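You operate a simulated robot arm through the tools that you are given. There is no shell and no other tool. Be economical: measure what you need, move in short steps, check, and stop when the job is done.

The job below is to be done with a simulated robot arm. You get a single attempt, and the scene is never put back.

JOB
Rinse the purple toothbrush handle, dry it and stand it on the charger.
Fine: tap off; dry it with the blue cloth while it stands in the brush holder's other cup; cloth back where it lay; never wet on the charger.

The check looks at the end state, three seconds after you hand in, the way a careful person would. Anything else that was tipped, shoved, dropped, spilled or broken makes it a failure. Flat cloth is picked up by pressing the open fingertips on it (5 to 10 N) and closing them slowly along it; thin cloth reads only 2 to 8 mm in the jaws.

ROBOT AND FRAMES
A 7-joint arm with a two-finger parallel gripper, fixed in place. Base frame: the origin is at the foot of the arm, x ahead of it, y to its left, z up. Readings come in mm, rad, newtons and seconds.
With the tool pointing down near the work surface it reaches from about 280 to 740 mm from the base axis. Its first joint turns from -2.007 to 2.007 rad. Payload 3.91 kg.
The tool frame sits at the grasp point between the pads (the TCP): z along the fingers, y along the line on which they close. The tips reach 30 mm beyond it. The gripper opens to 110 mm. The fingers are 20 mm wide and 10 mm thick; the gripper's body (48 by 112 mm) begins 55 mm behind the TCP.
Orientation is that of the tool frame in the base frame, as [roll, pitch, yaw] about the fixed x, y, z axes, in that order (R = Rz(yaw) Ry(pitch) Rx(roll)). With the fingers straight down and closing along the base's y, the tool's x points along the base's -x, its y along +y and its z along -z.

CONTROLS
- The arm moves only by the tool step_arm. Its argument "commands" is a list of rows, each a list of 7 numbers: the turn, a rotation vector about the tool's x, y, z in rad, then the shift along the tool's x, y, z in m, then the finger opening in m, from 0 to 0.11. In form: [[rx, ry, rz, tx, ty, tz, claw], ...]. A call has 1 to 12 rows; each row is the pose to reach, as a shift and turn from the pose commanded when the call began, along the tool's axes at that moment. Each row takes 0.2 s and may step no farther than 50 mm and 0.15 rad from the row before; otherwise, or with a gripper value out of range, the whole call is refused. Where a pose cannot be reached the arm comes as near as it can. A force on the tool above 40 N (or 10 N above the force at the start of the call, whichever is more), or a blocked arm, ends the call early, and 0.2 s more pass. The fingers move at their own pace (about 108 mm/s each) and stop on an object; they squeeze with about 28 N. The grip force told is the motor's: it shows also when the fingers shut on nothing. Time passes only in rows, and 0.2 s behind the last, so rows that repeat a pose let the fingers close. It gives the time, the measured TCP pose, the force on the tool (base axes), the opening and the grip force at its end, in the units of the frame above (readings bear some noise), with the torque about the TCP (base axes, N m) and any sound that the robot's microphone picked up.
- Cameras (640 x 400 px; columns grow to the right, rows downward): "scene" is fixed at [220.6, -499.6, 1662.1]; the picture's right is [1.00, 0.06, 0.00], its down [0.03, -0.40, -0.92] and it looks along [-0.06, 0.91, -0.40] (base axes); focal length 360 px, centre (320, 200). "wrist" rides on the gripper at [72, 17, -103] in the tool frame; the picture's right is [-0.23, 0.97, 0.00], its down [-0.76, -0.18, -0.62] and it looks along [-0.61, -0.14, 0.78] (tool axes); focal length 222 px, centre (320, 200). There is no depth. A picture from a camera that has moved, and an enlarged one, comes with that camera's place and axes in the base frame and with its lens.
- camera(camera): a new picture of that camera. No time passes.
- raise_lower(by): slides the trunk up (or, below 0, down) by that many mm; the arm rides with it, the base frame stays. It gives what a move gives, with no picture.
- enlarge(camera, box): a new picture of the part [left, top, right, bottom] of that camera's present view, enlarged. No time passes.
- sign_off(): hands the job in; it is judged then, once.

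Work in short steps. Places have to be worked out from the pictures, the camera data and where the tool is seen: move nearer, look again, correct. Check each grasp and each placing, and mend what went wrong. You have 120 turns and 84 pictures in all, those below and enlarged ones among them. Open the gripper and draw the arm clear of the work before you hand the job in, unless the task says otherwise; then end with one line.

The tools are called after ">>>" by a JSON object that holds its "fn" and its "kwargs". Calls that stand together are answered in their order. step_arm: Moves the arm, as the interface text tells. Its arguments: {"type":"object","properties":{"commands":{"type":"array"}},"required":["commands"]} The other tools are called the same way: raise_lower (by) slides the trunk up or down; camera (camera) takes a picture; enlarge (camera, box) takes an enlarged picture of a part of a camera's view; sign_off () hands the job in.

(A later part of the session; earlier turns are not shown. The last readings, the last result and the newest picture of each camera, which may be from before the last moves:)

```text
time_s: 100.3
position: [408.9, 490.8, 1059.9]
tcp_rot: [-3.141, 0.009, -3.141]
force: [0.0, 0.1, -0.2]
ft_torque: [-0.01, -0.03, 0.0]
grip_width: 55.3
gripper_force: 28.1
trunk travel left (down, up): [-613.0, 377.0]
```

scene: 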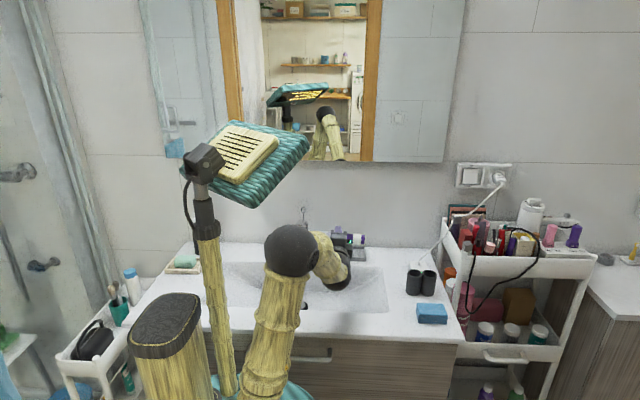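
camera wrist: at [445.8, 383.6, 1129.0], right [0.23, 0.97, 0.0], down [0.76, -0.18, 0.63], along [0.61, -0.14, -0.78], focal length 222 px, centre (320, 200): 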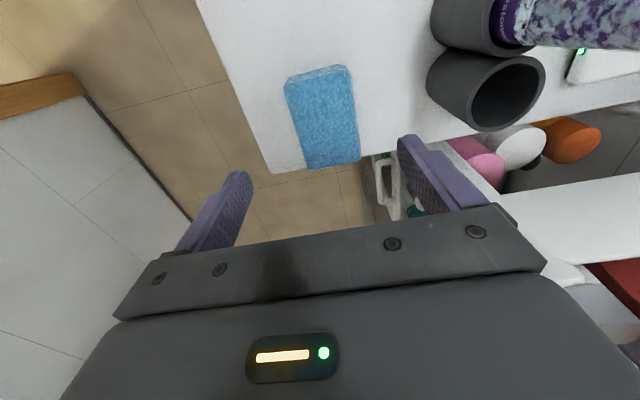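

>>> {"fn": "step_arm", "kwargs": {"commands": [[0, 0, 0, -0.001, 0, 0, 0.04], [0, 0, 0, -0.002, 0, 0, 0.04], [0, 0, 0, -0.003, 0, 0, 0.04]]}}

>>> {"fn": "enlarge", "kwargs": {"camera": "scene", "box": [395, 225, 455, 305]}}

```text
time_s: 101.1
position: [412.8, 490.2, 1059.6]
tcp_rot: [-3.141, 0.01, -3.141]
force: [-1.2, 0.1, 0.4]
ft_torque: [0.0, 0.02, 0.0]
grip_width: 55.4
gripper_force: 27.9
trunk travel left (down, up): [-613.0, 377.0]
```

```text
5.00 times, centred on (425, 265) of scene
camera zoom: at [220.6, -499.6, 1662.1], right [1.0, 0.06, 0.0], down [0.03, -0.4, -0.92], along [-0.06, 0.91, -0.4], focal length 1801 px, centre (-205, -125)
```

zoom: 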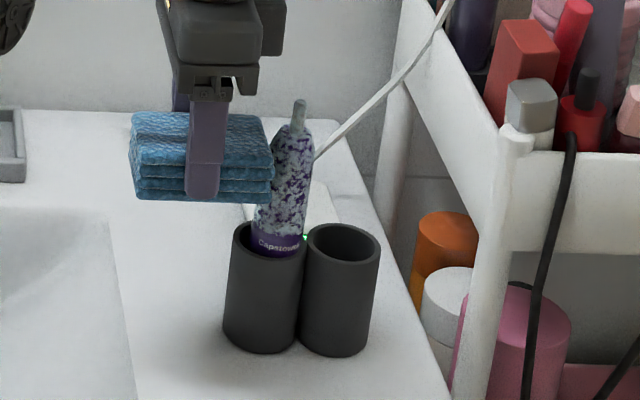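

Contact at about 1 N with the handle just leaning in its cup. I stroke down and up along it.

>>> {"fn": "step_arm", "kwargs": {"commands": [[0, 0, 0, 0, 0, 0.01, 0.04], [0, 0, 0, 0, 0, 0.02, 0.04], [0, 0, 0, 0, 0, 0.028, 0.04], [0, 0, 0, 0, 0, 0.015, 0.04], [0, 0, 0, -0.001, 0, 0.0, 0.04], [0, 0, 0, -0.002, 0, -0.012, 0.04], [0, 0, 0, -0.003, 0, -0.024, 0.04], [0, 0, 0, -0.002, 0.005, -0.012, 0.04], [0, 0, 0, -0.001, 0.005, 0.0, 0.04], [0, 0, 0, 0, -0.005, 0.012, 0.04], [0, 0, 0, 0, -0.005, 0.026, 0.04], [0, 0, 0, 0, 0, 0.012, 0.04]]}}

>>> {"fn": "enlarge", "kwargs": {"camera": "scene", "box": [395, 225, 455, 305]}}

```text
time_s: 103.7
position: [412.2, 488.5, 1046.3]
tcp_rot: [-3.142, 0.009, 3.14]
force: [-0.1, 0.1, -0.9]
ft_torque: [-0.02, -0.03, -0.04]
grip_width: 55.0
gripper_force: 28.0
trunk travel left (down, up): [-613.0, 377.0]
```

```text
5.00 times, centred on (425, 265) of scene
camera zoom: at [220.6, -499.6, 1662.1], right [1.0, 0.06, 0.0], down [0.03, -0.4, -0.92], along [-0.06, 0.91, -0.4], focal length 1801 px, centre (-205, -125)
```

zoom: 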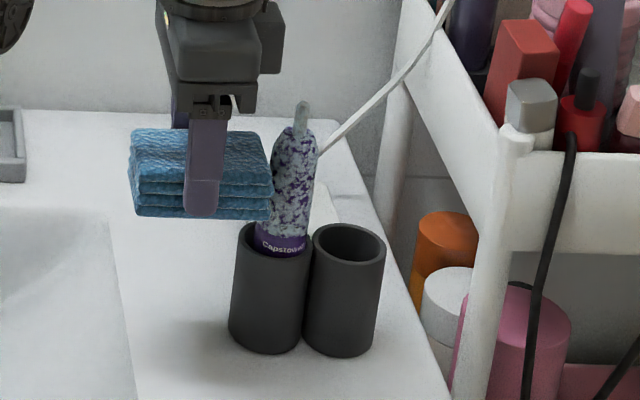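

The holder crept about 4 mm in +x, so I must press less. I lift over the handle to its +x side (also letting me nudge it back), keeping clear of the cart.

>>> {"fn": "step_arm", "kwargs": {"commands": [[0, 0, 0, 0.012, 0.0, -0.01, 0.04], [0, 0, 0, 0.012, 0.0, -0.05, 0.04], [0, 0, 0, 0.012, 0.002, -0.09, 0.04], [0, 0, 0, 0.0, 0.002, -0.095, 0.04], [0, 0, 0, -0.04, 0.002, -0.095, 0.04], [0, 0, 0, -0.08, 0.002, -0.095, 0.04], [0, 0, 0, -0.11, 0.002, -0.095, 0.04], [0, 0, 0, -0.121, 0.002, -0.095, 0.04], [0, 0, 0, -0.121, 0.002, -0.06, 0.04], [0, 0, 0, -0.121, 0.002, -0.025, 0.04], [0, 0, 0, -0.121, 0.002, -0.01, 0.04], [0, 0, 0, -0.121, 0.002, -0.01, 0.04]]}}

>>> {"fn": "enlarge", "kwargs": {"camera": "scene", "box": [395, 225, 475, 305]}}

```text
time_s: 106.3
position: [522.3, 479.9, 1053.1]
tcp_rot: [-3.141, 0.009, 3.141]
force: [0.2, -0.7, 0.1]
ft_torque: [0.01, 0.0, 0.01]
grip_width: 55.4
gripper_force: 28.0
out of reach, approached as far as the arm can: row 5, 6, 7, 8, 9, 10, 11, 12
trunk travel left (down, up): [-613.0, 377.0]
```

```text
5.00 times, centred on (435, 265) of scene
camera zoom: at [220.6, -499.6, 1662.1], right [1.0, 0.06, 0.0], down [0.03, -0.4, -0.92], along [-0.06, 0.91, -0.4], focal length 1801 px, centre (-255, -125)
```

zoom: 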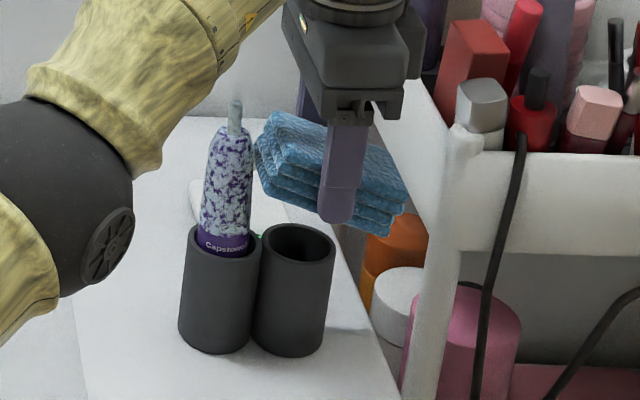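

The block pitched about 20° in the grip (it brushed the shaft on the way), but everything stands, and its end is just at the handle's +x side. I wipe there with light contact.

>>> {"fn": "step_arm", "kwargs": {"commands": [[0, 0, 0, 0.003, 0, 0, 0.04], [0, 0, 0, 0.005, 0, 0, 0.04], [0, 0, 0, 0.005, 0, 0.008, 0.04], [0, 0, 0, 0.004, 0, 0.014, 0.04], [0, 0, 0, 0.005, 0, 0.0, 0.04], [0, 0, 0, 0.006, 0, -0.012, 0.04], [0, 0, 0, 0.007, 0, -0.022, 0.04], [0, 0, 0, 0.006, 0.004, -0.01, 0.04], [0, 0, 0, 0.005, 0.004, 0.004, 0.04], [0, 0, 0, 0.005, -0.004, 0.012, 0.04], [0, 0, 0, 0.005, -0.004, 0.0, 0.04], [0, 0, 0, 0.005, 0, -0.01, 0.04]]}}

```text
time_s: 108.9
position: [517.2, 480.1, 1062.4]
tcp_rot: [-3.141, 0.011, 3.141]
force: [0.7, -0.2, -1.1]
ft_torque: [0.02, 0.03, 0.0]
grip_width: 55.2
gripper_force: 27.9
out of reach, approached as far as the arm can: row 4, 7, 8, 10
trunk travel left (down, up): [-613.0, 377.0]
```

Now the front: I back away, move in front, and bring the block's +y face (beside the finger) toward the handle.

>>> {"fn": "step_arm", "kwargs": {"commands": [[0, 0, 0, -0.005, -0.01, 0, 0.04], [0, 0, 0, -0.005, -0.03, 0, 0.04], [0, 0, 0, 0.0, -0.05, 0, 0.04], [0, 0, 0, 0.02, -0.05, 0, 0.04], [0, 0, 0, 0.02, -0.042, 0.005, 0.04], [0, 0, 0, 0.02, -0.036, 0.005, 0.04], [0, 0, 0, 0.02, -0.034, 0.005, 0.04]]}}

>>> {"fn": "enlarge", "kwargs": {"camera": "scene", "box": [395, 225, 475, 305]}}

```text
time_s: 110.5
position: [498.8, 446.8, 1057.9]
tcp_rot: [3.14, 0.01, -3.14]
force: [-0.1, -0.6, -0.6]
ft_torque: [0.02, -0.02, -0.01]
grip_width: 55.4
gripper_force: 27.7
trunk travel left (down, up): [-613.0, 377.0]
```

```text
5.00 times, centred on (435, 265) of scene
camera zoom: at [220.6, -499.6, 1662.1], right [1.0, 0.06, 0.0], down [0.03, -0.4, -0.92], along [-0.06, 0.91, -0.4], focal length 1801 px, centre (-255, -125)
```

zoom: 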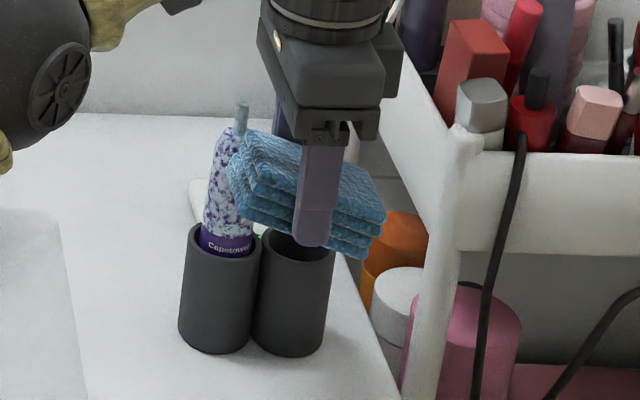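

The block's end reaches only to the handle's centre; I shift 12 mm in −x, press in by about 3 mm and stroke.

>>> {"fn": "step_arm", "kwargs": {"commands": [[0, 0, 0, 0.006, 0, 0, 0.04], [0, 0, 0, 0.012, 0, 0, 0.04], [0, 0, 0, 0.012, 0.002, 0, 0.04], [0, 0, 0, 0.012, 0.003, 0, 0.04], [0, 0, 0, 0.012, 0.003, 0, 0.04]]}}

```text
time_s: 111.7
position: [487.6, 450.2, 1058.4]
tcp_rot: [3.141, 0.01, -3.14]
force: [0.1, -1.3, -0.3]
ft_torque: [0.02, 0.01, 0.01]
grip_width: 55.1
gripper_force: 28.1
trunk travel left (down, up): [-613.0, 377.0]
```

Contact about −1.3 N in y. I stroke up and down with a slight x motion, easing back at the thicker bottom.

>>> {"fn": "step_arm", "kwargs": {"commands": [[0, 0, 0, 0, 0, -0.01, 0.04], [0, 0, 0, 0, 0.001, -0.02, 0.04], [0, 0, 0, 0, 0.002, -0.028, 0.04], [0, 0, 0, 0.002, 0.001, -0.015, 0.04], [0, 0, 0, 0.002, 0, 0.0, 0.04], [0, 0, 0, 0.0, -0.001, 0.01, 0.04], [0, 0, 0, 0, -0.001, 0.018, 0.04], [0, 0, 0, 0, 0, 0.005, 0.04], [0, 0, 0, -0.002, 0.001, -0.01, 0.04], [0, 0, 0, -0.002, 0.002, -0.024, 0.04], [0, 0, 0, 0, 0.001, -0.01, 0.04], [0, 0, 0, 0, 0, 0.005, 0.04]]}}

>>> {"fn": "step_arm", "kwargs": {"commands": [[0, 0, 0, 0, -0.02, 0, 0.04], [0, 0, 0, -0.01, -0.05, 0, 0.04], [0, 0, 0, -0.01, -0.06, 0, 0.04]]}}

>>> {"fn": "enlarge", "kwargs": {"camera": "scene", "box": [395, 225, 475, 305]}}

```text
time_s: 114.3
position: [487.0, 448.8, 1053.0]
tcp_rot: [-3.141, 0.01, -3.14]
force: [0.1, -0.1, -0.8]
ft_torque: [-0.01, 0.02, 0.0]
grip_width: 55.5
gripper_force: 28.4
trunk travel left (down, up): [-613.0, 377.0]
```

```text
time_s: 115.1
position: [496.1, 386.5, 1053.0]
tcp_rot: [-3.141, 0.012, 3.141]
force: [0.0, 0.1, -0.4]
ft_torque: [0.0, 0.0, -0.04]
grip_width: 55.2
gripper_force: 28.2
trunk travel left (down, up): [-613.0, 377.0]
```

```text
5.00 times, centred on (435, 265) of scene
camera zoom: at [220.6, -499.6, 1662.1], right [1.0, 0.06, 0.0], down [0.03, -0.4, -0.92], along [-0.06, 0.91, -0.4], focal length 1801 px, centre (-255, -125)
```

zoom: 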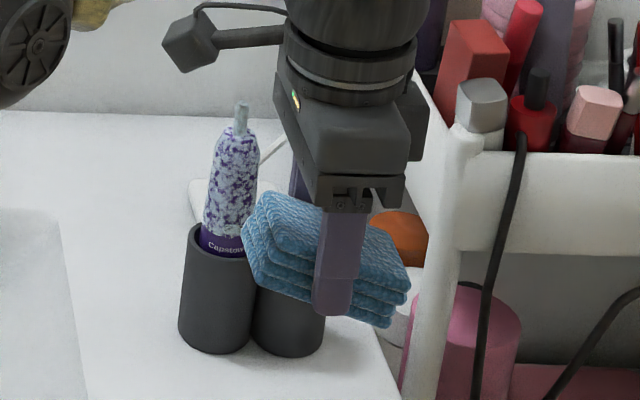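

I zoom right in on the handle to judge whether the remaining mottling is water or paste.

>>> {"fn": "enlarge", "kwargs": {"camera": "scene", "box": [418, 240, 442, 280]}}

```text
10.00 times, centred on (430, 260) of scene
camera zoom: at [220.6, -499.6, 1662.1], right [1.0, 0.06, 0.0], down [0.03, -0.4, -0.92], along [-0.06, 0.91, -0.4], focal length 3603 px, centre (-780, -400)
```

zoom: 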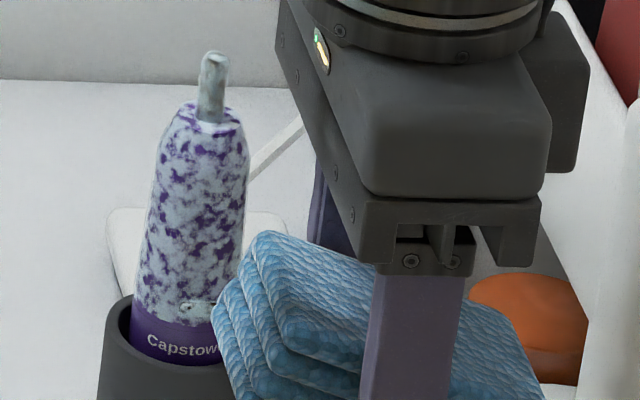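

It's still unclear, though the bluish tint matches water and wiping was very light. I return to the front with slightly firmer contact (about 2 N) and repeat short strokes that follow the taper.

>>> {"fn": "step_arm", "kwargs": {"commands": [[0, 0, 0, 0.004, 0.03, -0.003, 0.04], [0, 0, 0, 0.009, 0.058, -0.006, 0.04], [0, 0, 0, 0.009, 0.063, -0.006, 0.04], [0, 0, 0, 0.009, 0.065, -0.006, 0.04], [0, 0, 0, 0.009, 0.0665, -0.006, 0.04], [0, 0, 0, 0.009, 0.0665, -0.006, 0.04]]}}

```text
time_s: 116.5
position: [487.3, 454.0, 1058.3]
tcp_rot: [-3.141, 0.011, 3.141]
force: [-0.1, 1.5, 0.6]
ft_torque: [0.03, 0.02, -0.03]
grip_width: 55.4
gripper_force: 28.0
trunk travel left (down, up): [-613.0, 377.0]
```

That reading is within noise, so real contact is doubtful. I advance further in small steps.

>>> {"fn": "step_arm", "kwargs": {"commands": [[0, 0, 0, 0, 0.001, 0, 0.04], [0, 0, 0, 0, 0.002, 0, 0.04], [0, 0, 0, 0, 0.003, 0, 0.04], [0, 0, 0, 0, 0.003, 0, 0.04]]}}

>>> {"fn": "enlarge", "kwargs": {"camera": "scene", "box": [410, 235, 450, 300]}}

```text
time_s: 117.5
position: [489.0, 460.0, 1058.5]
tcp_rot: [3.141, 0.011, 3.14]
force: [0.1, -0.3, 0.2]
ft_torque: [0.01, -0.01, 0.03]
grip_width: 55.2
gripper_force: 27.3
trunk travel left (down, up): [-613.0, 377.0]
```

```text
6.15 times, centred on (430, 268) of scene
camera zoom: at [220.6, -499.6, 1662.1], right [1.0, 0.06, 0.0], down [0.03, -0.4, -0.92], along [-0.06, 0.91, -0.4], focal length 2217 px, centre (-357, -215)
```

zoom: 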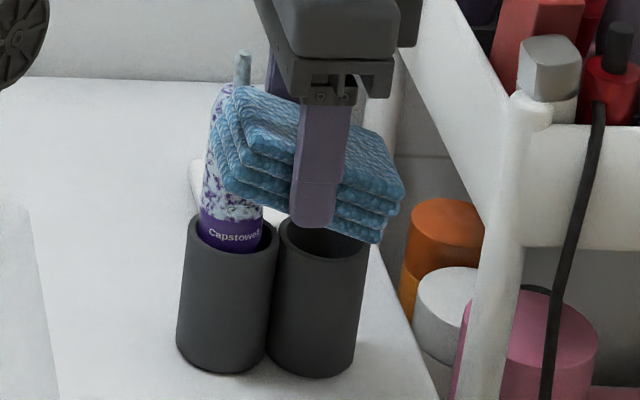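

The handle leans back in its cup a little (tip y≈503), so contact is just starting. I go on in 1 mm steps for a clear force.

>>> {"fn": "step_arm", "kwargs": {"commands": [[0, 0, 0, 0, 0.001, 0, 0.04], [0, 0, 0, 0, 0.002, 0, 0.04], [0, 0, 0, 0, 0.002, 0, 0.04]]}}

>>> {"fn": "step_arm", "kwargs": {"commands": [[0, 0, 0, 0, 0.001, 0, 0.04], [0, 0, 0, 0, 0.001, 0, 0.04]]}}

```text
time_s: 118.3
position: [489.1, 462.2, 1056.4]
tcp_rot: [3.14, 0.008, -3.141]
force: [0.7, -1.0, 1.2]
ft_torque: [0.01, 0.02, 0.01]
grip_width: 55.2
gripper_force: 28.2
trunk travel left (down, up): [-613.0, 377.0]
```

```text
time_s: 118.9
position: [489.8, 460.7, 1058.0]
tcp_rot: [-3.141, 0.009, 3.141]
force: [-1.3, 0.6, 0.2]
ft_torque: [-0.04, -0.01, 0.03]
grip_width: 55.0
gripper_force: 27.9
trunk travel left (down, up): [-613.0, 377.0]
```

>>> {"fn": "step_arm", "kwargs": {"commands": [[0, 0, 0, 0, 0.002, 0, 0.04], [0, 0, 0, 0, 0.003, -0.008, 0.04], [0, 0, 0, 0, 0.004, -0.016, 0.04], [0, 0, 0, 0, 0.004, -0.022, 0.04], [0, 0, 0, 0, 0.003, -0.01, 0.04], [0, 0, 0, 0, 0.002, 0.0, 0.04], [0, 0, 0, 0, 0.001, 0.01, 0.04], [0, 0, 0, 0, 0.0, 0.018, 0.04], [0, 0, 0, 0, 0.001, 0.01, 0.04], [0, 0, 0, 0, 0.002, 0.0, 0.04], [0, 0, 0, 0, 0.004, -0.012, 0.04], [0, 0, 0, 0, 0.003, 0.0, 0.04]]}}

>>> {"fn": "step_arm", "kwargs": {"commands": [[0, 0, 0, 0, -0.03, 0, 0.04], [0, 0, 0, -0.02, -0.07, 0, 0.04], [0, 0, 0, -0.02, -0.09, 0, 0.04]]}}

>>> {"fn": "enlarge", "kwargs": {"camera": "scene", "box": [415, 235, 445, 300]}}

```text
time_s: 121.5
position: [489.0, 466.0, 1056.8]
tcp_rot: [3.141, 0.012, -3.141]
force: [0.7, -0.4, -0.8]
ft_torque: [0.0, -0.03, 0.0]
grip_width: 55.1
gripper_force: 28.3
trunk travel left (down, up): [-613.0, 377.0]
```

```text
time_s: 122.3
position: [509.8, 374.0, 1057.8]
tcp_rot: [-3.141, 0.01, 3.14]
force: [-0.1, -0.1, 0.7]
ft_torque: [-0.03, -0.01, 0.02]
grip_width: 55.3
gripper_force: 28.2
trunk travel left (down, up): [-613.0, 377.0]
```

```text
6.15 times, centred on (430, 268) of scene
camera zoom: at [220.6, -499.6, 1662.1], right [1.0, 0.06, 0.0], down [0.03, -0.4, -0.92], along [-0.06, 0.91, -0.4], focal length 2217 px, centre (-357, -215)
```

zoom: 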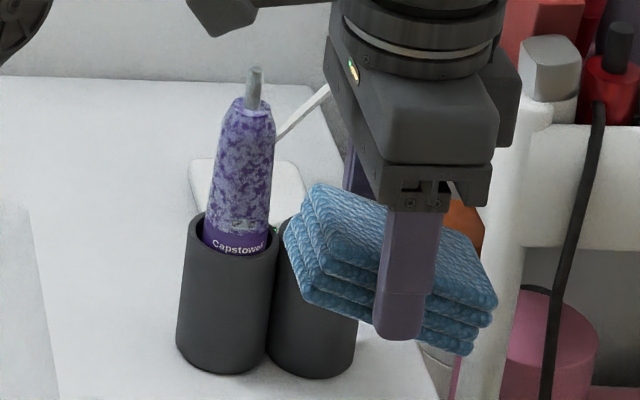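

The film is fading to purple: it was water, and real contact (y≈463–466) dries it. I repeat the same front strokes.

>>> {"fn": "step_arm", "kwargs": {"commands": [[0, 0, 0, 0.02, 0.03, 0, 0.04], [0, 0, 0, 0.02, 0.07, 0, 0.04], [0, 0, 0, 0.02, 0.088, 0, 0.04], [0, 0, 0, 0.02, 0.093, 0, 0.04], [0, 0, 0, 0.02, 0.095, -0.012, 0.04], [0, 0, 0, 0.02, 0.096, -0.022, 0.04], [0, 0, 0, 0.02, 0.095, -0.01, 0.04], [0, 0, 0, 0.02, 0.093, 0.0, 0.04], [0, 0, 0, 0.02, 0.092, 0.01, 0.04], [0, 0, 0, 0.02, 0.091, 0.018, 0.04], [0, 0, 0, 0.02, 0.093, 0.006, 0.04], [0, 0, 0, 0.02, 0.095, -0.008, 0.04]]}}

>>> {"fn": "step_arm", "kwargs": {"commands": [[0, 0, 0, 0, 0.001, -0.01, 0.04], [0, 0, 0, 0, 0.001, -0.018, 0.04], [0, 0, 0, 0, 0, -0.006, 0.04], [0, 0, 0, 0, -0.001, 0.006, 0.04], [0, 0, 0, 0, -0.002, 0.016, 0.04], [0, 0, 0, 0, -0.003, 0.024, 0.04], [0, 0, 0, 0, -0.002, 0.016, 0.04], [0, 0, 0, 0, -0.001, 0.006, 0.04], [0, 0, 0, 0, 0, -0.006, 0.04], [0, 0, 0, 0, 0.001, -0.016, 0.04], [0, 0, 0, 0, 0, -0.004, 0.04], [0, 0, 0, 0, 0, 0.006, 0.04]]}}

>>> {"fn": "step_arm", "kwargs": {"commands": [[0, 0, 0, 0, -0.03, 0, 0.04], [0, 0, 0, -0.02, -0.07, 0, 0.04], [0, 0, 0, -0.02, -0.09, 0, 0.04]]}}

>>> {"fn": "enlarge", "kwargs": {"camera": "scene", "box": [415, 235, 445, 300]}}

```text
time_s: 124.9
position: [489.3, 469.7, 1066.5]
tcp_rot: [-3.14, 0.011, -3.141]
force: [-1.1, -1.0, 0.7]
ft_torque: [0.02, -0.01, 0.0]
grip_width: 55.1
gripper_force: 28.2
trunk travel left (down, up): [-613.0, 377.0]
```

```text
time_s: 127.5
position: [488.5, 469.5, 1060.3]
tcp_rot: [-3.141, 0.01, 3.141]
force: [0.0, -0.5, -0.4]
ft_torque: [-0.01, -0.02, 0.0]
grip_width: 55.1
gripper_force: 27.9
trunk travel left (down, up): [-613.0, 377.0]
```

```text
time_s: 128.3
position: [505.9, 379.2, 1060.3]
tcp_rot: [3.14, 0.01, 3.14]
force: [-1.6, 1.1, -0.5]
ft_torque: [-0.01, -0.03, -0.02]
grip_width: 55.1
gripper_force: 27.5
trunk travel left (down, up): [-613.0, 377.0]
```

```text
6.15 times, centred on (430, 268) of scene
camera zoom: at [220.6, -499.6, 1662.1], right [1.0, 0.06, 0.0], down [0.03, -0.4, -0.92], along [-0.06, 0.91, -0.4], focal length 2217 px, centre (-357, -215)
```

zoom: 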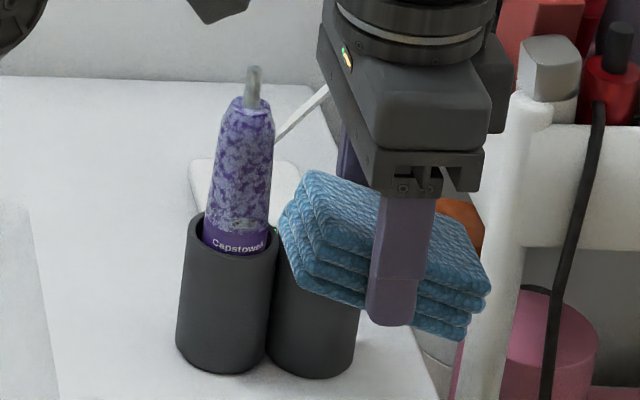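

That side is done; the remainder is on the other sides. I go round to the −x side (contact at TCP x≈413) and stroke there.

>>> {"fn": "step_arm", "kwargs": {"commands": [[0, 0, 0, 0.04, 0, 0, 0.04], [0, 0, 0, 0.08, 0, 0, 0.04], [0, 0, 0, 0.108, 0.03, 0, 0.04], [0, 0, 0, 0.108, 0.07, 0, 0.04], [0, 0, 0, 0.108, 0.105, 0, 0.04], [0, 0, 0, 0.108, 0.115, 0, 0.04], [0, 0, 0, 0.1, 0.115, 0, 0.04], [0, 0, 0, 0.094, 0.115, 0, 0.04], [0, 0, 0, 0.092, 0.115, 0, 0.04], [0, 0, 0, 0.091, 0.115, -0.01, 0.04], [0, 0, 0, 0.09, 0.115, -0.02, 0.04], [0, 0, 0, 0.091, 0.115, -0.01, 0.04]]}}

>>> {"fn": "step_arm", "kwargs": {"commands": [[0, 0, 0, 0, 0, 0.008, 0.04], [0, 0, 0, 0.001, 0, 0.016, 0.04], [0, 0, 0, 0.002, 0, 0.024, 0.04], [0, 0, 0, 0.001, 0.004, 0.016, 0.04], [0, 0, 0, 0, 0.004, 0.006, 0.04], [0, 0, 0, -0.001, 0.0, -0.006, 0.04], [0, 0, 0, -0.002, -0.004, -0.014, 0.04], [0, 0, 0, -0.001, -0.004, -0.004, 0.04], [0, 0, 0, 0.0, 0, 0.008, 0.04], [0, 0, 0, 0.001, 0, 0.018, 0.04], [0, 0, 0, 0, 0, 0.006, 0.04]]}}

>>> {"fn": "enlarge", "kwargs": {"camera": "scene", "box": [405, 235, 455, 300]}}

```text
time_s: 130.9
position: [418.1, 494.8, 1069.2]
tcp_rot: [3.141, 0.012, -3.142]
force: [0.3, 0.1, -0.7]
ft_torque: [0.02, 0.0, -0.03]
grip_width: 55.2
gripper_force: 28.4
trunk travel left (down, up): [-613.0, 377.0]
```

```text
time_s: 133.3
position: [415.5, 493.5, 1062.9]
tcp_rot: [-3.141, 0.008, -3.14]
force: [0.3, -0.4, 0.5]
ft_torque: [0.0, -0.01, -0.01]
grip_width: 55.4
gripper_force: 28.6
trunk travel left (down, up): [-613.0, 377.0]
```

```text
6.15 times, centred on (430, 268) of scene
camera zoom: at [220.6, -499.6, 1662.1], right [1.0, 0.06, 0.0], down [0.03, -0.4, -0.92], along [-0.06, 0.91, -0.4], focal length 2217 px, centre (-357, -215)
```

zoom: 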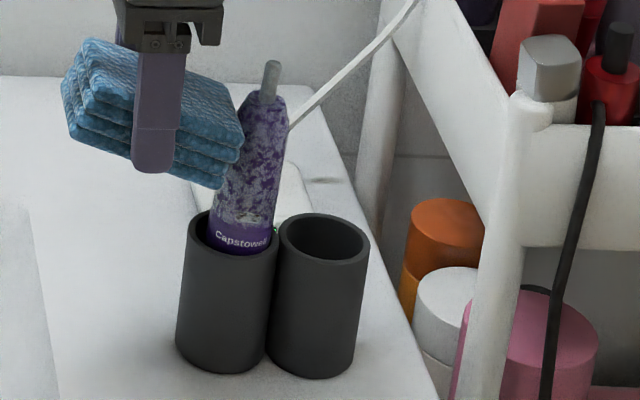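

Contact made the handle lean gently and the holder stayed put. Next the back side: I go round behind (x≈436, y≈556) and come forward to touch.

>>> {"fn": "step_arm", "kwargs": {"commands": [[0, 0, 0, 0.02, 0, 0, 0.04], [0, 0, 0, 0.022, 0.03, 0, 0.04], [0, 0, 0, 0.022, 0.062, 0, 0.04], [0, 0, 0, 0.0, 0.062, 0, 0.04], [0, 0, 0, -0.021, 0.062, 0, 0.04], [0, 0, 0, -0.021, 0.055, 0, 0.04], [0, 0, 0, -0.021, 0.05, 0, 0.04], [0, 0, 0, -0.021, 0.046, 0, 0.04], [0, 0, 0, -0.021, 0.042, 0, 0.04], [0, 0, 0, -0.021, 0.039, 0, 0.04], [0, 0, 0, -0.021, 0.037, -0.01, 0.04], [0, 0, 0, -0.021, 0.036, -0.018, 0.04]]}}

>>> {"fn": "step_arm", "kwargs": {"commands": [[0, 0, 0, 0, 0, 0.01, 0.04], [0, 0, 0, 0, 0, 0.02, 0.04], [0, 0, 0, 0, 0.001, 0.03, 0.04], [0, 0, 0, 0, 0.001, 0.04, 0.04], [0, 0, 0, 0, -0.001, 0.03, 0.04], [0, 0, 0, 0, -0.002, 0.02, 0.04], [0, 0, 0, 0, -0.002, 0.008, 0.04], [0, 0, 0, 0, -0.002, -0.002, 0.04], [0, 0, 0, 0, -0.001, 0.01, 0.04], [0, 0, 0, 0, -0.001, 0.022, 0.04], [0, 0, 0, 0, -0.001, 0.03, 0.04], [0, 0, 0, 0, -0.001, 0.018, 0.04]]}}

>>> {"fn": "enlarge", "kwargs": {"camera": "scene", "box": [405, 235, 455, 300]}}

```text
time_s: 135.9
position: [437.8, 531.0, 1082.9]
tcp_rot: [3.142, 0.008, 3.142]
force: [-0.8, 0.8, 0.0]
ft_torque: [-0.01, 0.02, -0.01]
grip_width: 55.3
gripper_force: 27.3
out of reach, approached as far as the arm can: row 5, 6
trunk travel left (down, up): [-613.0, 377.0]
```

```text
time_s: 138.5
position: [439.2, 530.5, 1063.4]
tcp_rot: [-3.141, 0.011, -3.14]
force: [-0.6, 0.1, -0.3]
ft_torque: [0.0, -0.03, 0.02]
grip_width: 55.3
gripper_force: 27.6
trunk travel left (down, up): [-613.0, 377.0]
```

```text
6.15 times, centred on (430, 268) of scene
camera zoom: at [220.6, -499.6, 1662.1], right [1.0, 0.06, 0.0], down [0.03, -0.4, -0.92], along [-0.06, 0.91, -0.4], focal length 2217 px, centre (-357, -215)
```

zoom: 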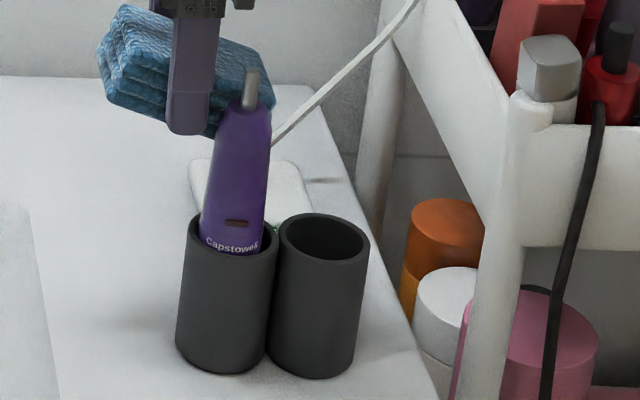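

The handle is now clean, dry purple. I take the cloth back round the front to above its original spot, tilting the tool about 0.33 rad to level the pitched block.

>>> {"fn": "step_arm", "kwargs": {"commands": [[0, 0, 0, 0, 0.008, 0, 0.04], [0, 0, 0, 0.025, 0.008, 0, 0.04], [0, 0, 0, 0.046, 0.008, 0, 0.04], [0, 0, 0, 0.046, -0.035, 0, 0.04], [0, 0, 0, 0.046, -0.08, 0, 0.04], [0, 0, 0, 0.046, -0.125, 0, 0.04], [0, 0, 0, 0.046, -0.158, 0, 0.04], [0, 0, 0, 0.005, -0.158, 0, 0.04], [0, 0, 0, -0.035, -0.158, 0, 0.04], [0, -0.11, 0, -0.0475, -0.158, 0, 0.04], [0, -0.22, 0, -0.0475, -0.158, 0, 0.04], [0, -0.33, 0, -0.0475, -0.158, 0, 0.04]]}}

>>> {"fn": "step_arm", "kwargs": {"commands": [[0, 0, 0, 0, 0, 0, 0.04]]}}

>>> {"fn": "enlarge", "kwargs": {"camera": "scene", "box": [390, 225, 490, 345]}}

```text
time_s: 141.1
position: [486.0, 372.5, 1063.0]
tcp_rot: [3.142, 0.342, -3.141]
force: [-0.6, 0.1, -0.5]
ft_torque: [-0.04, 0.01, 0.01]
grip_width: 54.9
gripper_force: 27.4
trunk travel left (down, up): [-613.0, 377.0]
```

```text
time_s: 141.5
position: [486.4, 371.5, 1064.2]
tcp_rot: [3.141, 0.34, -3.14]
force: [0.0, -0.9, -0.7]
ft_torque: [-0.02, 0.01, 0.01]
grip_width: 55.3
gripper_force: 28.4
trunk travel left (down, up): [-613.0, 377.0]
```

```text
3.33 times, centred on (440, 285) of scene
camera zoom: at [220.6, -499.6, 1662.1], right [1.0, 0.06, 0.0], down [0.03, -0.4, -0.92], along [-0.06, 0.91, -0.4], focal length 1201 px, centre (-80, -83)
```

zoom: 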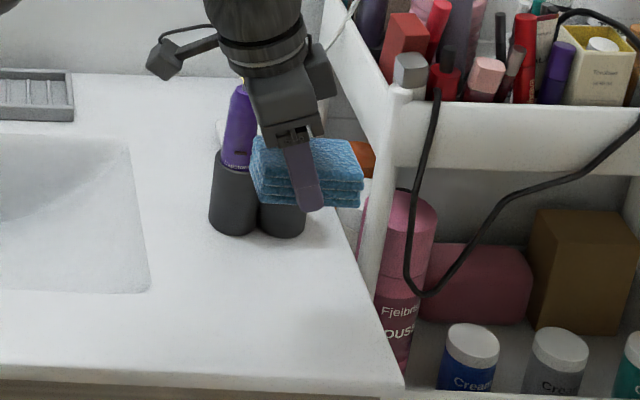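

The block is level. I lower it toward the counter (with a 4 mm +x correction by comparison with the first picture), then feel for contact.

>>> {"fn": "step_arm", "kwargs": {"commands": [[0, 0, 0, 0.009, 0, 0.036, 0.04], [0, 0, 0, 0.0195, 0, 0.067, 0.04], [0, 0, 0, 0.0275, 0, 0.09, 0.04], [0, 0, 0, 0.0329, 0, 0.105, 0.04], [0, 0, 0, 0.0329, 0, 0.105, 0.04]]}}

>>> {"fn": "step_arm", "kwargs": {"commands": [[0, 0, 0, 0.0013, 0, 0.0038, 0.04], [0, 0, 0, 0.0027, 0, 0.0075, 0.04], [0, 0, 0, 0.0027, 0, 0.0075, 0.04]]}}

```text
time_s: 142.7
position: [491.8, 371.4, 954.2]
tcp_rot: [3.141, 0.34, -3.141]
force: [0.4, -0.5, -0.4]
ft_torque: [0.01, -0.02, 0.02]
grip_width: 55.1
gripper_force: 28.2
trunk travel left (down, up): [-613.0, 377.0]
```

```text
time_s: 143.5
position: [492.1, 371.9, 947.0]
tcp_rot: [3.141, 0.339, 3.141]
force: [1.2, 0.8, -0.3]
ft_torque: [0.02, 0.01, 0.0]
grip_width: 55.1
gripper_force: 27.6
trunk travel left (down, up): [-613.0, 377.0]
```

>>> {"fn": "step_arm", "kwargs": {"commands": [[0, 0, 0, 0.001, 0, 0.0028, 0.04], [0, 0, 0, 0.002, 0, 0.0057, 0.04], [0, 0, 0, 0.002, 0, 0.0057, 0.04]]}}

>>> {"fn": "step_arm", "kwargs": {"commands": [[0, 0, 0, 0.0007, 0, 0.0019, 0.04], [0, 0, 0, 0.0007, 0, 0.0019, 0.04]]}}

```text
time_s: 144.3
position: [491.4, 371.0, 940.8]
tcp_rot: [-3.142, 0.341, 3.14]
force: [0.1, 0.1, -0.5]
ft_torque: [0.01, 0.0, -0.01]
grip_width: 55.3
gripper_force: 27.8
trunk travel left (down, up): [-613.0, 377.0]
```

```text
time_s: 144.9
position: [489.5, 371.1, 939.3]
tcp_rot: [-3.141, 0.339, 3.141]
force: [-0.4, 0.0, 0.0]
ft_torque: [0.01, -0.03, -0.02]
grip_width: 55.1
gripper_force: 28.2
trunk travel left (down, up): [-613.0, 377.0]
```

>>> {"fn": "step_arm", "kwargs": {"commands": [[0, 0, 0, 0.0005, 0, 0.0014, 0.04], [0, 0, 0, 0.001, 0, 0.0028, 0.04], [0, 0, 0, 0.001, 0, 0.0028, 0.04]]}}

```text
time_s: 145.7
position: [490.5, 370.3, 935.6]
tcp_rot: [-3.141, 0.341, 3.142]
force: [-0.6, 0.0, -0.7]
ft_torque: [0.02, -0.01, -0.03]
grip_width: 55.1
gripper_force: 28.2
trunk travel left (down, up): [-613.0, 377.0]
```

No contact yet but only a millimetre or so remains and the fingertips are nearly at the counter. I lower 1.5 mm more and release slowly.

>>> {"fn": "step_arm", "kwargs": {"commands": [[0, 0, 0, 0.0005, 0, 0.0014, 0.04], [0, 0, 0, 0.0005, 0, 0.0014, 0.058], [0, 0, 0, 0.0005, 0, 0.0014, 0.066], [0, 0, 0, 0.0005, 0, 0.0014, 0.08], [0, 0, 0, 0.0005, 0, 0.0014, 0.1], [0, 0, 0, 0.0005, 0, 0.0014, 0.1], [0, 0, 0, 0, 0, -0.03, 0.1], [0, 0, 0, 0, 0, -0.07, 0.1], [0, 0.12, 0, 0, 0, -0.11, 0.1], [0, 0.24, 0, 0, 0, -0.14, 0.1], [0, 0.34, 0, 0, -0.02, -0.17, 0.1], [0, 0.34, 0, 0, -0.03, -0.19, 0.1]]}}

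>>> {"fn": "enlarge", "kwargs": {"camera": "scene", "box": [390, 225, 490, 345]}}

```text
time_s: 148.3
position: [427.1, 340.6, 1114.4]
tcp_rot: [3.14, -0.002, -3.141]
force: [0.0, 0.0, 0.8]
ft_torque: [0.03, -0.01, -0.03]
grip_width: 100.1
gripper_force: 0.0
trunk travel left (down, up): [-613.0, 377.0]
```

```text
3.33 times, centred on (440, 285) of scene
camera zoom: at [220.6, -499.6, 1662.1], right [1.0, 0.06, 0.0], down [0.03, -0.4, -0.92], along [-0.06, 0.91, -0.4], focal length 1201 px, centre (-80, -83)
```

zoom: 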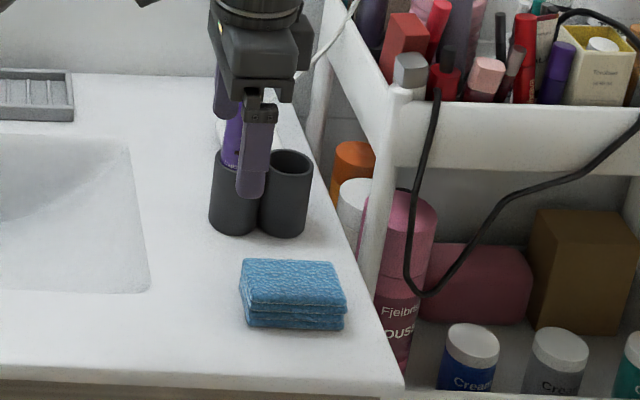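

The cloth lies within 2 px of where it first lay. Now the handle: to hold it from the −x side (tool pointing +x), I first yaw the tool by π, starting with +π/2 over the sink.

>>> {"fn": "step_arm", "kwargs": {"commands": [[0, 0, 0.143, 0.01, 0.01, -0.01, 0.08], [0, 0, 0.286, 0.02, 0.02, -0.02, 0.08], [0, 0, 0.429, 0.03, 0.03, -0.03, 0.08], [0, 0, 0.571, 0.04, 0.04, -0.036, 0.08], [0, 0, 0.714, 0.05, 0.05, -0.036, 0.08], [0, 0, 0.857, 0.06, 0.06, -0.036, 0.08], [0, 0, 1.0, 0.07, 0.07, -0.036, 0.08], [0, 0, 1.143, 0.08, 0.08, -0.036, 0.08], [0, 0, 1.285, 0.085, 0.09, -0.036, 0.08], [0, 0, 1.428, 0.087, 0.095, -0.036, 0.08], [0, 0, 1.571, 0.087, 0.099, -0.036, 0.08]]}}

>>> {"fn": "step_arm", "kwargs": {"commands": [[0, 0, 0.143, 0, 0, 0, 0.08], [0, 0, 0.286, 0, 0, 0, 0.08], [0, 0, 0.429, 0, 0, 0, 0.08], [0, 0, 0.571, 0, 0, 0, 0.08], [0, 0, 0.714, 0, 0, 0, 0.08], [0, 0, 0.857, 0, 0, 0, 0.08], [0, 0, 1.0, 0, 0, 0, 0.08], [0, 0, 1.143, 0, 0, 0, 0.08], [0, 0, 1.285, 0, 0, 0, 0.08], [0, 0, 1.428, 0, 0, 0, 0.08], [0, 0, 1.571, 0, 0, 0, 0.08]]}}

```text
time_s: 150.7
position: [339.4, 440.0, 1149.2]
tcp_rot: [-3.141, 0.0, 1.568]
force: [0.3, 0.1, 1.1]
ft_torque: [0.02, 0.0, -0.01]
grip_width: 79.7
gripper_force: 0.0
trunk travel left (down, up): [-613.0, 377.0]
```

```text
time_s: 153.1
position: [338.1, 360.7, 1117.1]
tcp_rot: [3.141, -0.004, 0.005]
force: [0.4, -0.4, -0.4]
ft_torque: [-0.01, 0.02, 0.0]
grip_width: 79.8
gripper_force: 0.1
out of reach, approached as far as the arm can: row 9, 10, 11
trunk travel left (down, up): [-613.0, 377.0]
```

>>> {"fn": "step_arm", "kwargs": {"commands": [[0, 0.143, 0, 0.005, 0, 0, 0.08], [0, 0.286, 0, 0.01, 0, 0, 0.08], [0, 0.429, 0, 0.015, 0, 0, 0.08], [0, 0.571, 0, 0.02, -0.005, 0, 0.08], [0, 0.714, 0, 0.025, -0.01, 0, 0.08], [0, 0.857, 0, 0.03, -0.015, 0, 0.08], [0, 1.0, 0, 0.035, -0.02, 0, 0.08], [0, 1.143, 0, 0.04, -0.025, 0, 0.08], [0, 1.285, 0, 0.04, -0.03, 0, 0.08], [0, 1.428, 0, 0.04, -0.035, 0, 0.08], [0, 1.571, 0, 0.04, -0.04, 0, 0.08], [0, 1.571, 0, 0.04, -0.04, 0, 0.08]]}}

```text
time_s: 155.2
position: [391.4, 336.7, 1185.1]
tcp_rot: [-2.4, -1.287, -0.728]
force: [-0.3, 0.4, -1.3]
ft_torque: [0.0, 0.0, -0.03]
grip_width: 79.7
gripper_force: 0.0
out of reach, approached as far as the arm can: row 8, 9, 10
trunk travel left (down, up): [-613.0, 377.0]
stopped in row 10: the arm was blocked; the commanded pose is now the measured one
```

Blocked near a wrist limit, with the tool almost at +x. A diagonal direction (pointing +x/+y) suits the arm better, so I yaw back by 0.785 about vertical.

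>>> {"fn": "step_arm", "kwargs": {"commands": [[0.126, -0.025, -0.027, 0, 0, -0.005, 0.08], [0.251, -0.049, -0.054, 0, 0, -0.01, 0.08], [0.377, -0.074, -0.081, 0, 0, -0.015, 0.08], [0.503, -0.099, -0.108, 0, 0, -0.02, 0.08], [0.628, -0.123, -0.135, 0, 0, -0.025, 0.08], [0.754, -0.148, -0.162, 0, 0, -0.03, 0.08], [0.754, -0.148, -0.162, 0, 0, -0.03, 0.08]]}}

```text
time_s: 156.8
position: [376.0, 325.7, 1186.0]
tcp_rot: [-2.506, -1.29, 0.107]
force: [-0.2, 0.4, -0.2]
ft_torque: [-0.03, -0.02, 0.0]
grip_width: 80.0
gripper_force: 0.1
trunk travel left (down, up): [-613.0, 377.0]
```

I level and square the tool (pointing about 44° between +x and +y), then lower the trunk to grip height.

>>> {"fn": "step_arm", "kwargs": {"commands": [[0.01, 0.11, -0.083, 0, 0, 0, 0.07], [0.019, 0.221, -0.166, 0, 0, 0, 0.07], [0.019, 0.221, -0.166, 0, 0, 0, 0.07]]}}

>>> {"fn": "raise_lower", "kwargs": {"by": -180}}

```text
time_s: 157.8
position: [378.4, 320.0, 1192.7]
tcp_rot: [-1.266, -1.543, -1.116]
force: [0.2, 0.0, 0.2]
ft_torque: [0.0, 0.01, -0.02]
grip_width: 70.1
gripper_force: 0.0
trunk travel left (down, up): [-613.0, 377.0]
stopped in row 3: the arm was blocked; the commanded pose is now the measured one
```

```text
time_s: 159.8
position: [377.4, 320.5, 1012.4]
tcp_rot: [-1.261, -1.541, -1.118]
force: [0.5, -0.6, -0.5]
ft_torque: [0.0, 0.0, 0.0]
grip_width: 70.2
gripper_force: 0.0
trunk travel left (down, up): [-433.0, 557.0]
```

Oriented well (within 2°). I move to about 90 mm behind the handle along the diagonal, at z≈992.

>>> {"fn": "step_arm", "kwargs": {"commands": [[0, 0, 0, -0.004, -0.01, 0.015, 0.065], [0, 0, 0, -0.008, -0.02, 0.03, 0.065], [0, 0, 0, -0.012, -0.03, 0.045, 0.065], [0, 0, 0, -0.016, -0.04, 0.06, 0.065], [0, 0, 0, -0.02, -0.05, 0.075, 0.065], [0, 0, 0, -0.0226, -0.0602, 0.0918, 0.065], [0, 0, 0, -0.0226, -0.0602, 0.0918, 0.065]]}}

```text
time_s: 161.7
position: [429.6, 397.6, 1010.2]
tcp_rot: [-1.146, -1.483, -1.291]
force: [0.3, 0.4, 0.1]
ft_torque: [0.01, -0.01, 0.0]
grip_width: 64.8
gripper_force: 0.0
trunk travel left (down, up): [-433.0, 557.0]
stopped in row 7: the arm was blocked; the commanded pose is now the measured one
```

A wrist limit again. I choose a direction closer to +y (about 69°), which stays clear of it, and turn there in place.

>>> {"fn": "step_arm", "kwargs": {"commands": [[0.124, -0.014, -0.017, 0, 0, -0.005, 0.065], [0.248, -0.028, -0.035, 0, 0, -0.01, 0.065], [0.372, -0.041, -0.052, 0, 0, -0.01, 0.065], [0.4956, -0.055, -0.069, 0, 0, -0.01, 0.065], [0.4956, -0.055, -0.069, 0, 0, -0.01, 0.065]]}}

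```text
time_s: 162.8
position: [418.1, 399.0, 1001.8]
tcp_rot: [2.495, -1.546, 1.855]
force: [1.2, 0.2, 0.5]
ft_torque: [0.02, -0.03, -0.02]
grip_width: 65.2
gripper_force: 0.1
trunk travel left (down, up): [-433.0, 557.0]
```

Free now. I trim the last tilt, align on the handle's line and use one of the two remaining pictures later; here I set z≈992 and the pre-grip position.

>>> {"fn": "step_arm", "kwargs": {"commands": [[0, 0.01, 0.008, -0.005, 0.006, 0, 0.065], [0, 0.02, 0.015, -0.0097, 0.0124, 0.0, 0.065], [0, 0.02, 0.015, -0.0097, 0.0124, 0.0124, 0.065], [0, 0.02, 0.015, -0.0097, 0.0124, 0.0124, 0.065]]}}

>>> {"fn": "step_arm", "kwargs": {"commands": [[0, 0, 0, 0, 0, 0, 0.065]]}}

```text
time_s: 163.8
position: [433.7, 406.8, 992.6]
tcp_rot: [-3.114, -1.57, 1.178]
force: [0.6, 0.6, -0.4]
ft_torque: [0.02, 0.0, 0.0]
grip_width: 65.2
gripper_force: 0.0
trunk travel left (down, up): [-433.0, 557.0]
```

```text
time_s: 164.2
position: [433.7, 406.2, 992.5]
tcp_rot: [0.094, -1.57, -2.03]
force: [0.5, -0.9, -0.3]
ft_torque: [0.0, 0.02, -0.02]
grip_width: 64.9
gripper_force: 0.0
trunk travel left (down, up): [-433.0, 557.0]
```

Pose is clean and level. I advance 82 mm along the tool axis to take the handle between the pads.

>>> {"fn": "step_arm", "kwargs": {"commands": [[0, 0, 0, 0, 0, 0.025, 0.065], [0, 0, 0, 0, 0, 0.05, 0.065], [0, 0, 0, 0, 0, 0.07, 0.065], [0, 0, 0, 0, 0, 0.082, 0.065], [0, 0, 0, 0, 0, 0.082, 0.065]]}}

>>> {"fn": "step_arm", "kwargs": {"commands": [[0, 0, 0, 0, 0, 0, 0.055], [0, 0, 0, 0, 0, 0, 0.047], [0, 0, 0, 0, 0, 0, 0.04], [0, 0, 0, 0, 0, 0, 0.034], [0, 0, 0, 0, 0, 0, 0.025], [0, 0, 0, 0, 0, 0, 0.025]]}}

```text
time_s: 165.4
position: [464.0, 482.2, 992.2]
tcp_rot: [-2.609, -1.57, 0.674]
force: [-0.1, -1.2, -0.5]
ft_torque: [0.02, 0.0, -0.03]
grip_width: 65.1
gripper_force: 0.1
trunk travel left (down, up): [-433.0, 557.0]
```

```text
time_s: 166.8
position: [463.1, 482.2, 992.1]
tcp_rot: [-2.793, -1.571, 0.858]
force: [0.0, -0.6, -0.7]
ft_torque: [0.01, 0.03, 0.01]
grip_width: 30.4
gripper_force: 28.1
trunk travel left (down, up): [-433.0, 557.0]
```

Gripped (30.4 mm, low side force). I lift 110 mm straight up.

>>> {"fn": "step_arm", "kwargs": {"commands": [[0, 0, 0, 0.015, 0, 0, 0.025], [0, 0, 0, 0.035, 0, 0, 0.025], [0, 0, 0, 0.06, 0, 0, 0.025], [0, 0, 0, 0.085, 0, 0, 0.025], [0, 0, 0, 0.11, 0, 0, 0.025], [0, 0, 0, 0.11, 0, 0, 0.025]]}}

>>> {"fn": "enlarge", "kwargs": {"camera": "scene", "box": [400, 215, 460, 295]}}

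```text
time_s: 168.2
position: [465.8, 484.0, 1104.6]
tcp_rot: [3.117, -1.569, 1.229]
force: [0.9, 0.3, -1.1]
ft_torque: [-0.02, 0.0, 0.03]
grip_width: 31.0
gripper_force: 28.0
trunk travel left (down, up): [-433.0, 557.0]
```

```text
5.00 times, centred on (430, 255) of scene
camera zoom: at [220.6, -499.6, 1662.1], right [1.0, 0.06, 0.0], down [0.03, -0.4, -0.92], along [-0.06, 0.91, -0.4], focal length 1801 px, centre (-230, -75)
```

zoom: 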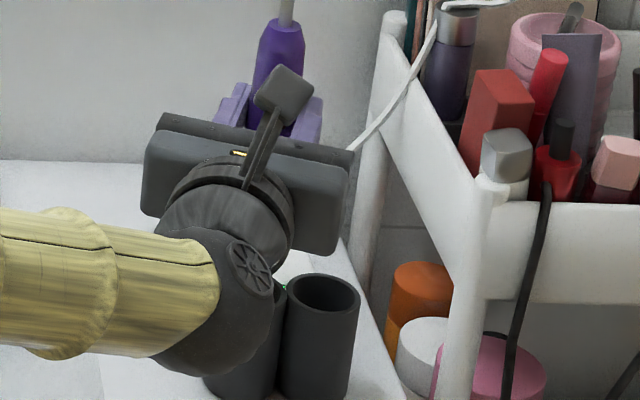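

The handle is upright in the scene view, but lean along the tool axis isn't visible. To square it, I'll stand it briefly on the clear, dry counter left of the charger at about (425, 570), loosen, let it right itself, and regrip.

>>> {"fn": "step_arm", "kwargs": {"commands": [[0, 0, 0, 0, -0.02, 0.015, 0.025], [0, 0, 0, 0, -0.045, 0.035, 0.025], [0, 0, 0, 0, -0.07, 0.0555, 0.025], [0, 0, 0, -0.03, -0.07, 0.0555, 0.025], [0, 0, 0, -0.06, -0.07, 0.0555, 0.025], [0, 0, 0, -0.09, -0.07, 0.0555, 0.025], [0, 0, 0, -0.108, -0.07, 0.0555, 0.025], [0, 0, 0, -0.11, -0.07, 0.0555, 0.025]]}}

```text
time_s: 170.1
position: [418.0, 557.4, 999.8]
tcp_rot: [0.383, -1.56, -2.318]
force: [2.6, 0.5, 23.4]
ft_torque: [-1.79, -0.79, 0.19]
grip_width: 30.7
gripper_force: 27.9
trunk travel left (down, up): [-433.0, 557.0]
```

The torque puts the contact about 80 mm behind the TCP: the gripper body is resting on the cup rim. I raise at once and move left, farther from the holder.

>>> {"fn": "step_arm", "kwargs": {"commands": [[0, 0, 0, 0.02, 0, 0, 0.025], [0, 0, 0, 0.045, 0, 0, 0.025], [0, 0, 0, 0.06, 0, 0, 0.025], [0, 0, 0, 0.06, 0, 0, 0.025]]}}

```text
time_s: 171.1
position: [417.9, 559.4, 1053.0]
tcp_rot: [-2.759, -1.568, 0.822]
force: [0.3, 0.6, -1.2]
ft_torque: [-0.03, -0.02, 0.01]
grip_width: 31.0
gripper_force: 27.6
trunk travel left (down, up): [-433.0, 557.0]
```

Clear again. I shift the spot left to about (401, 573), between the sink edge and the holder, and lower slowly.

>>> {"fn": "step_arm", "kwargs": {"commands": [[0, 0, 0, 0, -0.0204, -0.0025, 0.025], [0, 0, 0, -0.02, -0.0204, -0.0025, 0.025], [0, 0, 0, -0.04, -0.0204, -0.0025, 0.025], [0, 0, 0, -0.055, -0.0204, -0.0025, 0.025], [0, 0, 0, -0.06, -0.0204, -0.0025, 0.025], [0, 0, 0, -0.06, -0.0204, -0.0025, 0.025]]}}

```text
time_s: 172.4
position: [399.6, 567.3, 993.1]
tcp_rot: [-2.543, -1.568, 0.609]
force: [0.5, 0.2, -1.1]
ft_torque: [0.03, 0.02, -0.01]
grip_width: 30.9
gripper_force: 27.7
trunk travel left (down, up): [-433.0, 557.0]
```

>>> {"fn": "step_arm", "kwargs": {"commands": [[0, 0, 0, -0.002, 0, 0, 0.025], [0, 0, 0, -0.004, 0, 0, 0.025], [0, 0, 0, -0.004, 0, 0, 0.025]]}}

>>> {"fn": "step_arm", "kwargs": {"commands": [[0, 0, 0, -0.002, 0, 0, 0.025], [0, 0, 0, -0.002, 0, 0, 0.025]]}}

```text
time_s: 173.2
position: [399.6, 566.0, 985.9]
tcp_rot: [-2.882, -1.567, 0.946]
force: [-0.2, -0.1, -0.8]
ft_torque: [0.03, 0.0, 0.0]
grip_width: 30.8
gripper_force: 28.1
trunk travel left (down, up): [-433.0, 557.0]
```

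```text
time_s: 173.8
position: [398.7, 567.1, 986.9]
tcp_rot: [0.047, -1.567, -1.986]
force: [2.9, 1.6, 6.8]
ft_torque: [0.12, -0.22, 0.02]
grip_width: 30.9
gripper_force: 28.5
trunk travel left (down, up): [-433.0, 557.0]
```

Standing on the counter at TCP z≈987 (bottom 87 mm below the TCP). I loosen slightly so it rights itself, slide up 28 mm for a higher grip, and close again.

>>> {"fn": "step_arm", "kwargs": {"commands": [[0, 0, 0, 0.001, 0, 0, 0.034], [0, 0, 0, 0.001, 0, 0, 0.038], [0, 0, 0, 0.001, 0, 0, 0.044], [0, 0, 0, 0.001, 0, 0, 0.048], [0, 0, 0, 0.001, 0, 0, 0.048], [0, 0, 0, 0.01, 0, 0, 0.048], [0, 0, 0, 0.02, 0, 0, 0.048], [0, 0, 0, 0.028, 0, 0, 0.048], [0, 0, 0, 0.028, 0, 0, 0.048], [0, 0, 0, 0.028, 0, 0, 0.048]]}}

>>> {"fn": "step_arm", "kwargs": {"commands": [[0, 0, 0, 0, 0, 0, 0.044], [0, 0, 0, 0, 0, 0, 0.04], [0, 0, 0, 0, 0, 0, 0.036], [0, 0, 0, 0, 0, 0, 0.032], [0, 0, 0, 0, 0, 0, 0.028], [0, 0, 0, 0, 0, 0, 0.02], [0, 0, 0, 0, 0, 0, 0.02]]}}

```text
time_s: 176.1
position: [400.7, 565.6, 1015.0]
tcp_rot: [0.416, -1.57, -2.354]
force: [0.0, -0.3, -0.1]
ft_torque: [0.0, 0.04, -0.02]
grip_width: 47.8
gripper_force: 0.0
trunk travel left (down, up): [-433.0, 557.0]
```

```text
time_s: 177.7
position: [400.5, 566.4, 1014.8]
tcp_rot: [-2.7, -1.57, 0.764]
force: [0.2, 0.2, 1.2]
ft_torque: [0.02, -0.05, 0.02]
grip_width: 28.2
gripper_force: 27.8
trunk travel left (down, up): [-433.0, 557.0]
```

Regripped at 28 mm, still standing upright. By calculation, the wrist camera sees both the handle tip and the charger peg from here, so I use the last picture to measure both in one frame.

>>> {"fn": "enlarge", "kwargs": {"camera": "wrist", "box": [260, 40, 460, 215]}}

```text
2.29 times, centred on (360, 128) of wrist
camera zoom: at [377.7, 464.9, 1086.9], right [0.91, -0.35, -0.23], down [-0.39, -0.52, -0.76], along [0.15, 0.78, -0.61], focal length 508 px, centre (229, 366)
```

zoom: 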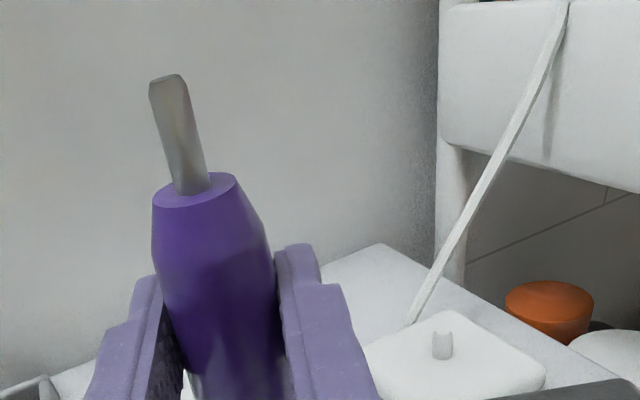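

The picture places the peg 82 mm across and 91 mm ahead of the TCP (world about (510, 621), top z≈931), agreeing with earlier triangulation. The handle axis is upright, about 10 mm ahead of the TCP. I lift and carry it to just above the peg.

>>> {"fn": "step_arm", "kwargs": {"commands": [[0, 0, 0, 0.02, 0, 0, 0.02], [0, 0, 0, 0.045, 0, 0, 0.02], [0, 0, 0, 0.06, 0, 0, 0.02], [0, 0, 0, 0.06, 0.02, 0.02, 0.02], [0, 0, 0, 0.06, 0.045, 0.045, 0.02], [0, 0, 0, 0.06, 0.07, 0.068, 0.02], [0, 0, 0, 0.06, 0.0825, 0.081, 0.02], [0, 0, 0, 0.06, 0.0825, 0.081, 0.02], [0, 0, 0, 0.06, 0.0825, 0.081, 0.02]]}}

>>> {"fn": "step_arm", "kwargs": {"commands": [[0, 0, 0, 0, 0, 0, 0.02]]}}

```text
time_s: 179.7
position: [504.6, 611.5, 1073.3]
tcp_rot: [-2.799, -1.568, 0.862]
force: [-0.5, -0.3, -0.8]
ft_torque: [0.0, 0.0, -0.03]
grip_width: 28.4
gripper_force: 27.9
trunk travel left (down, up): [-433.0, 557.0]
```

```text
time_s: 180.1
position: [504.5, 612.0, 1074.4]
tcp_rot: [-2.786, -1.569, 0.849]
force: [-0.1, 0.2, -1.6]
ft_torque: [0.0, -0.02, 0.04]
grip_width: 27.7
gripper_force: 27.8
trunk travel left (down, up): [-433.0, 557.0]
```

Roughly 1–2 mm short across; I add 1.2 mm and lower to just above the peg height.

>>> {"fn": "step_arm", "kwargs": {"commands": [[0, 0, 0, -0.01, 0.0012, 0, 0.02], [0, 0, 0, -0.02, 0.0012, 0, 0.02], [0, 0, 0, -0.024, 0.0012, 0, 0.02], [0, 0, 0, -0.024, 0.0012, 0, 0.02]]}}

>>> {"fn": "step_arm", "kwargs": {"commands": [[0, 0, 0, -0.002, 0, 0, 0.02], [0, 0, 0, -0.004, 0, 0, 0.02], [0, 0, 0, -0.004, 0, 0, 0.02]]}}

```text
time_s: 181.1
position: [506.2, 611.5, 1050.4]
tcp_rot: [-3.032, -1.57, 1.094]
force: [0.6, -0.3, -1.0]
ft_torque: [-0.01, 0.0, -0.05]
grip_width: 28.0
gripper_force: 27.9
trunk travel left (down, up): [-433.0, 557.0]
```

```text
time_s: 181.8
position: [505.9, 610.8, 1046.2]
tcp_rot: [-2.51, -1.568, 0.571]
force: [0.5, 0.6, -0.1]
ft_torque: [-0.05, 0.02, -0.01]
grip_width: 27.8
gripper_force: 27.7
trunk travel left (down, up): [-433.0, 557.0]
```

>>> {"fn": "step_arm", "kwargs": {"commands": [[0, 0, 0, -0.0015, 0, 0, 0.02], [0, 0, 0, -0.003, 0, 0, 0.02], [0, 0, 0, -0.003, 0, 0, 0.02]]}}

```text
time_s: 182.7
position: [507.0, 609.5, 1042.4]
tcp_rot: [-2.839, -1.568, 0.903]
force: [0.3, 0.7, -2.2]
ft_torque: [-0.01, 0.0, 0.03]
grip_width: 28.2
gripper_force: 27.9
trunk travel left (down, up): [-433.0, 557.0]
```

No contact at z≈1042, already below the expected peg-top height. I continue down gently.

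>>> {"fn": "step_arm", "kwargs": {"commands": [[0, 0, 0, -0.0015, 0, 0, 0.02], [0, 0, 0, -0.003, 0, 0, 0.02], [0, 0, 0, -0.003, 0, 0, 0.02]]}}

```text
time_s: 183.4
position: [506.3, 610.8, 1040.5]
tcp_rot: [-2.807, -1.569, 0.873]
force: [-0.1, -0.4, -1.1]
ft_torque: [-0.01, 0.01, 0.02]
grip_width: 28.0
gripper_force: 28.0
trunk travel left (down, up): [-433.0, 557.0]
```

>>> {"fn": "step_arm", "kwargs": {"commands": [[0, 0, 0, -0.0015, 0, 0, 0.02], [0, 0, 0, -0.003, 0, 0, 0.02], [0, 0, 0, -0.003, 0, 0, 0.02]]}}

```text
time_s: 184.2
position: [505.2, 611.5, 1036.8]
tcp_rot: [-2.565, -1.569, 0.626]
force: [0.9, -0.5, -1.0]
ft_torque: [-0.04, -0.01, 0.0]
grip_width: 28.1
gripper_force: 28.0
trunk travel left (down, up): [-433.0, 557.0]
```

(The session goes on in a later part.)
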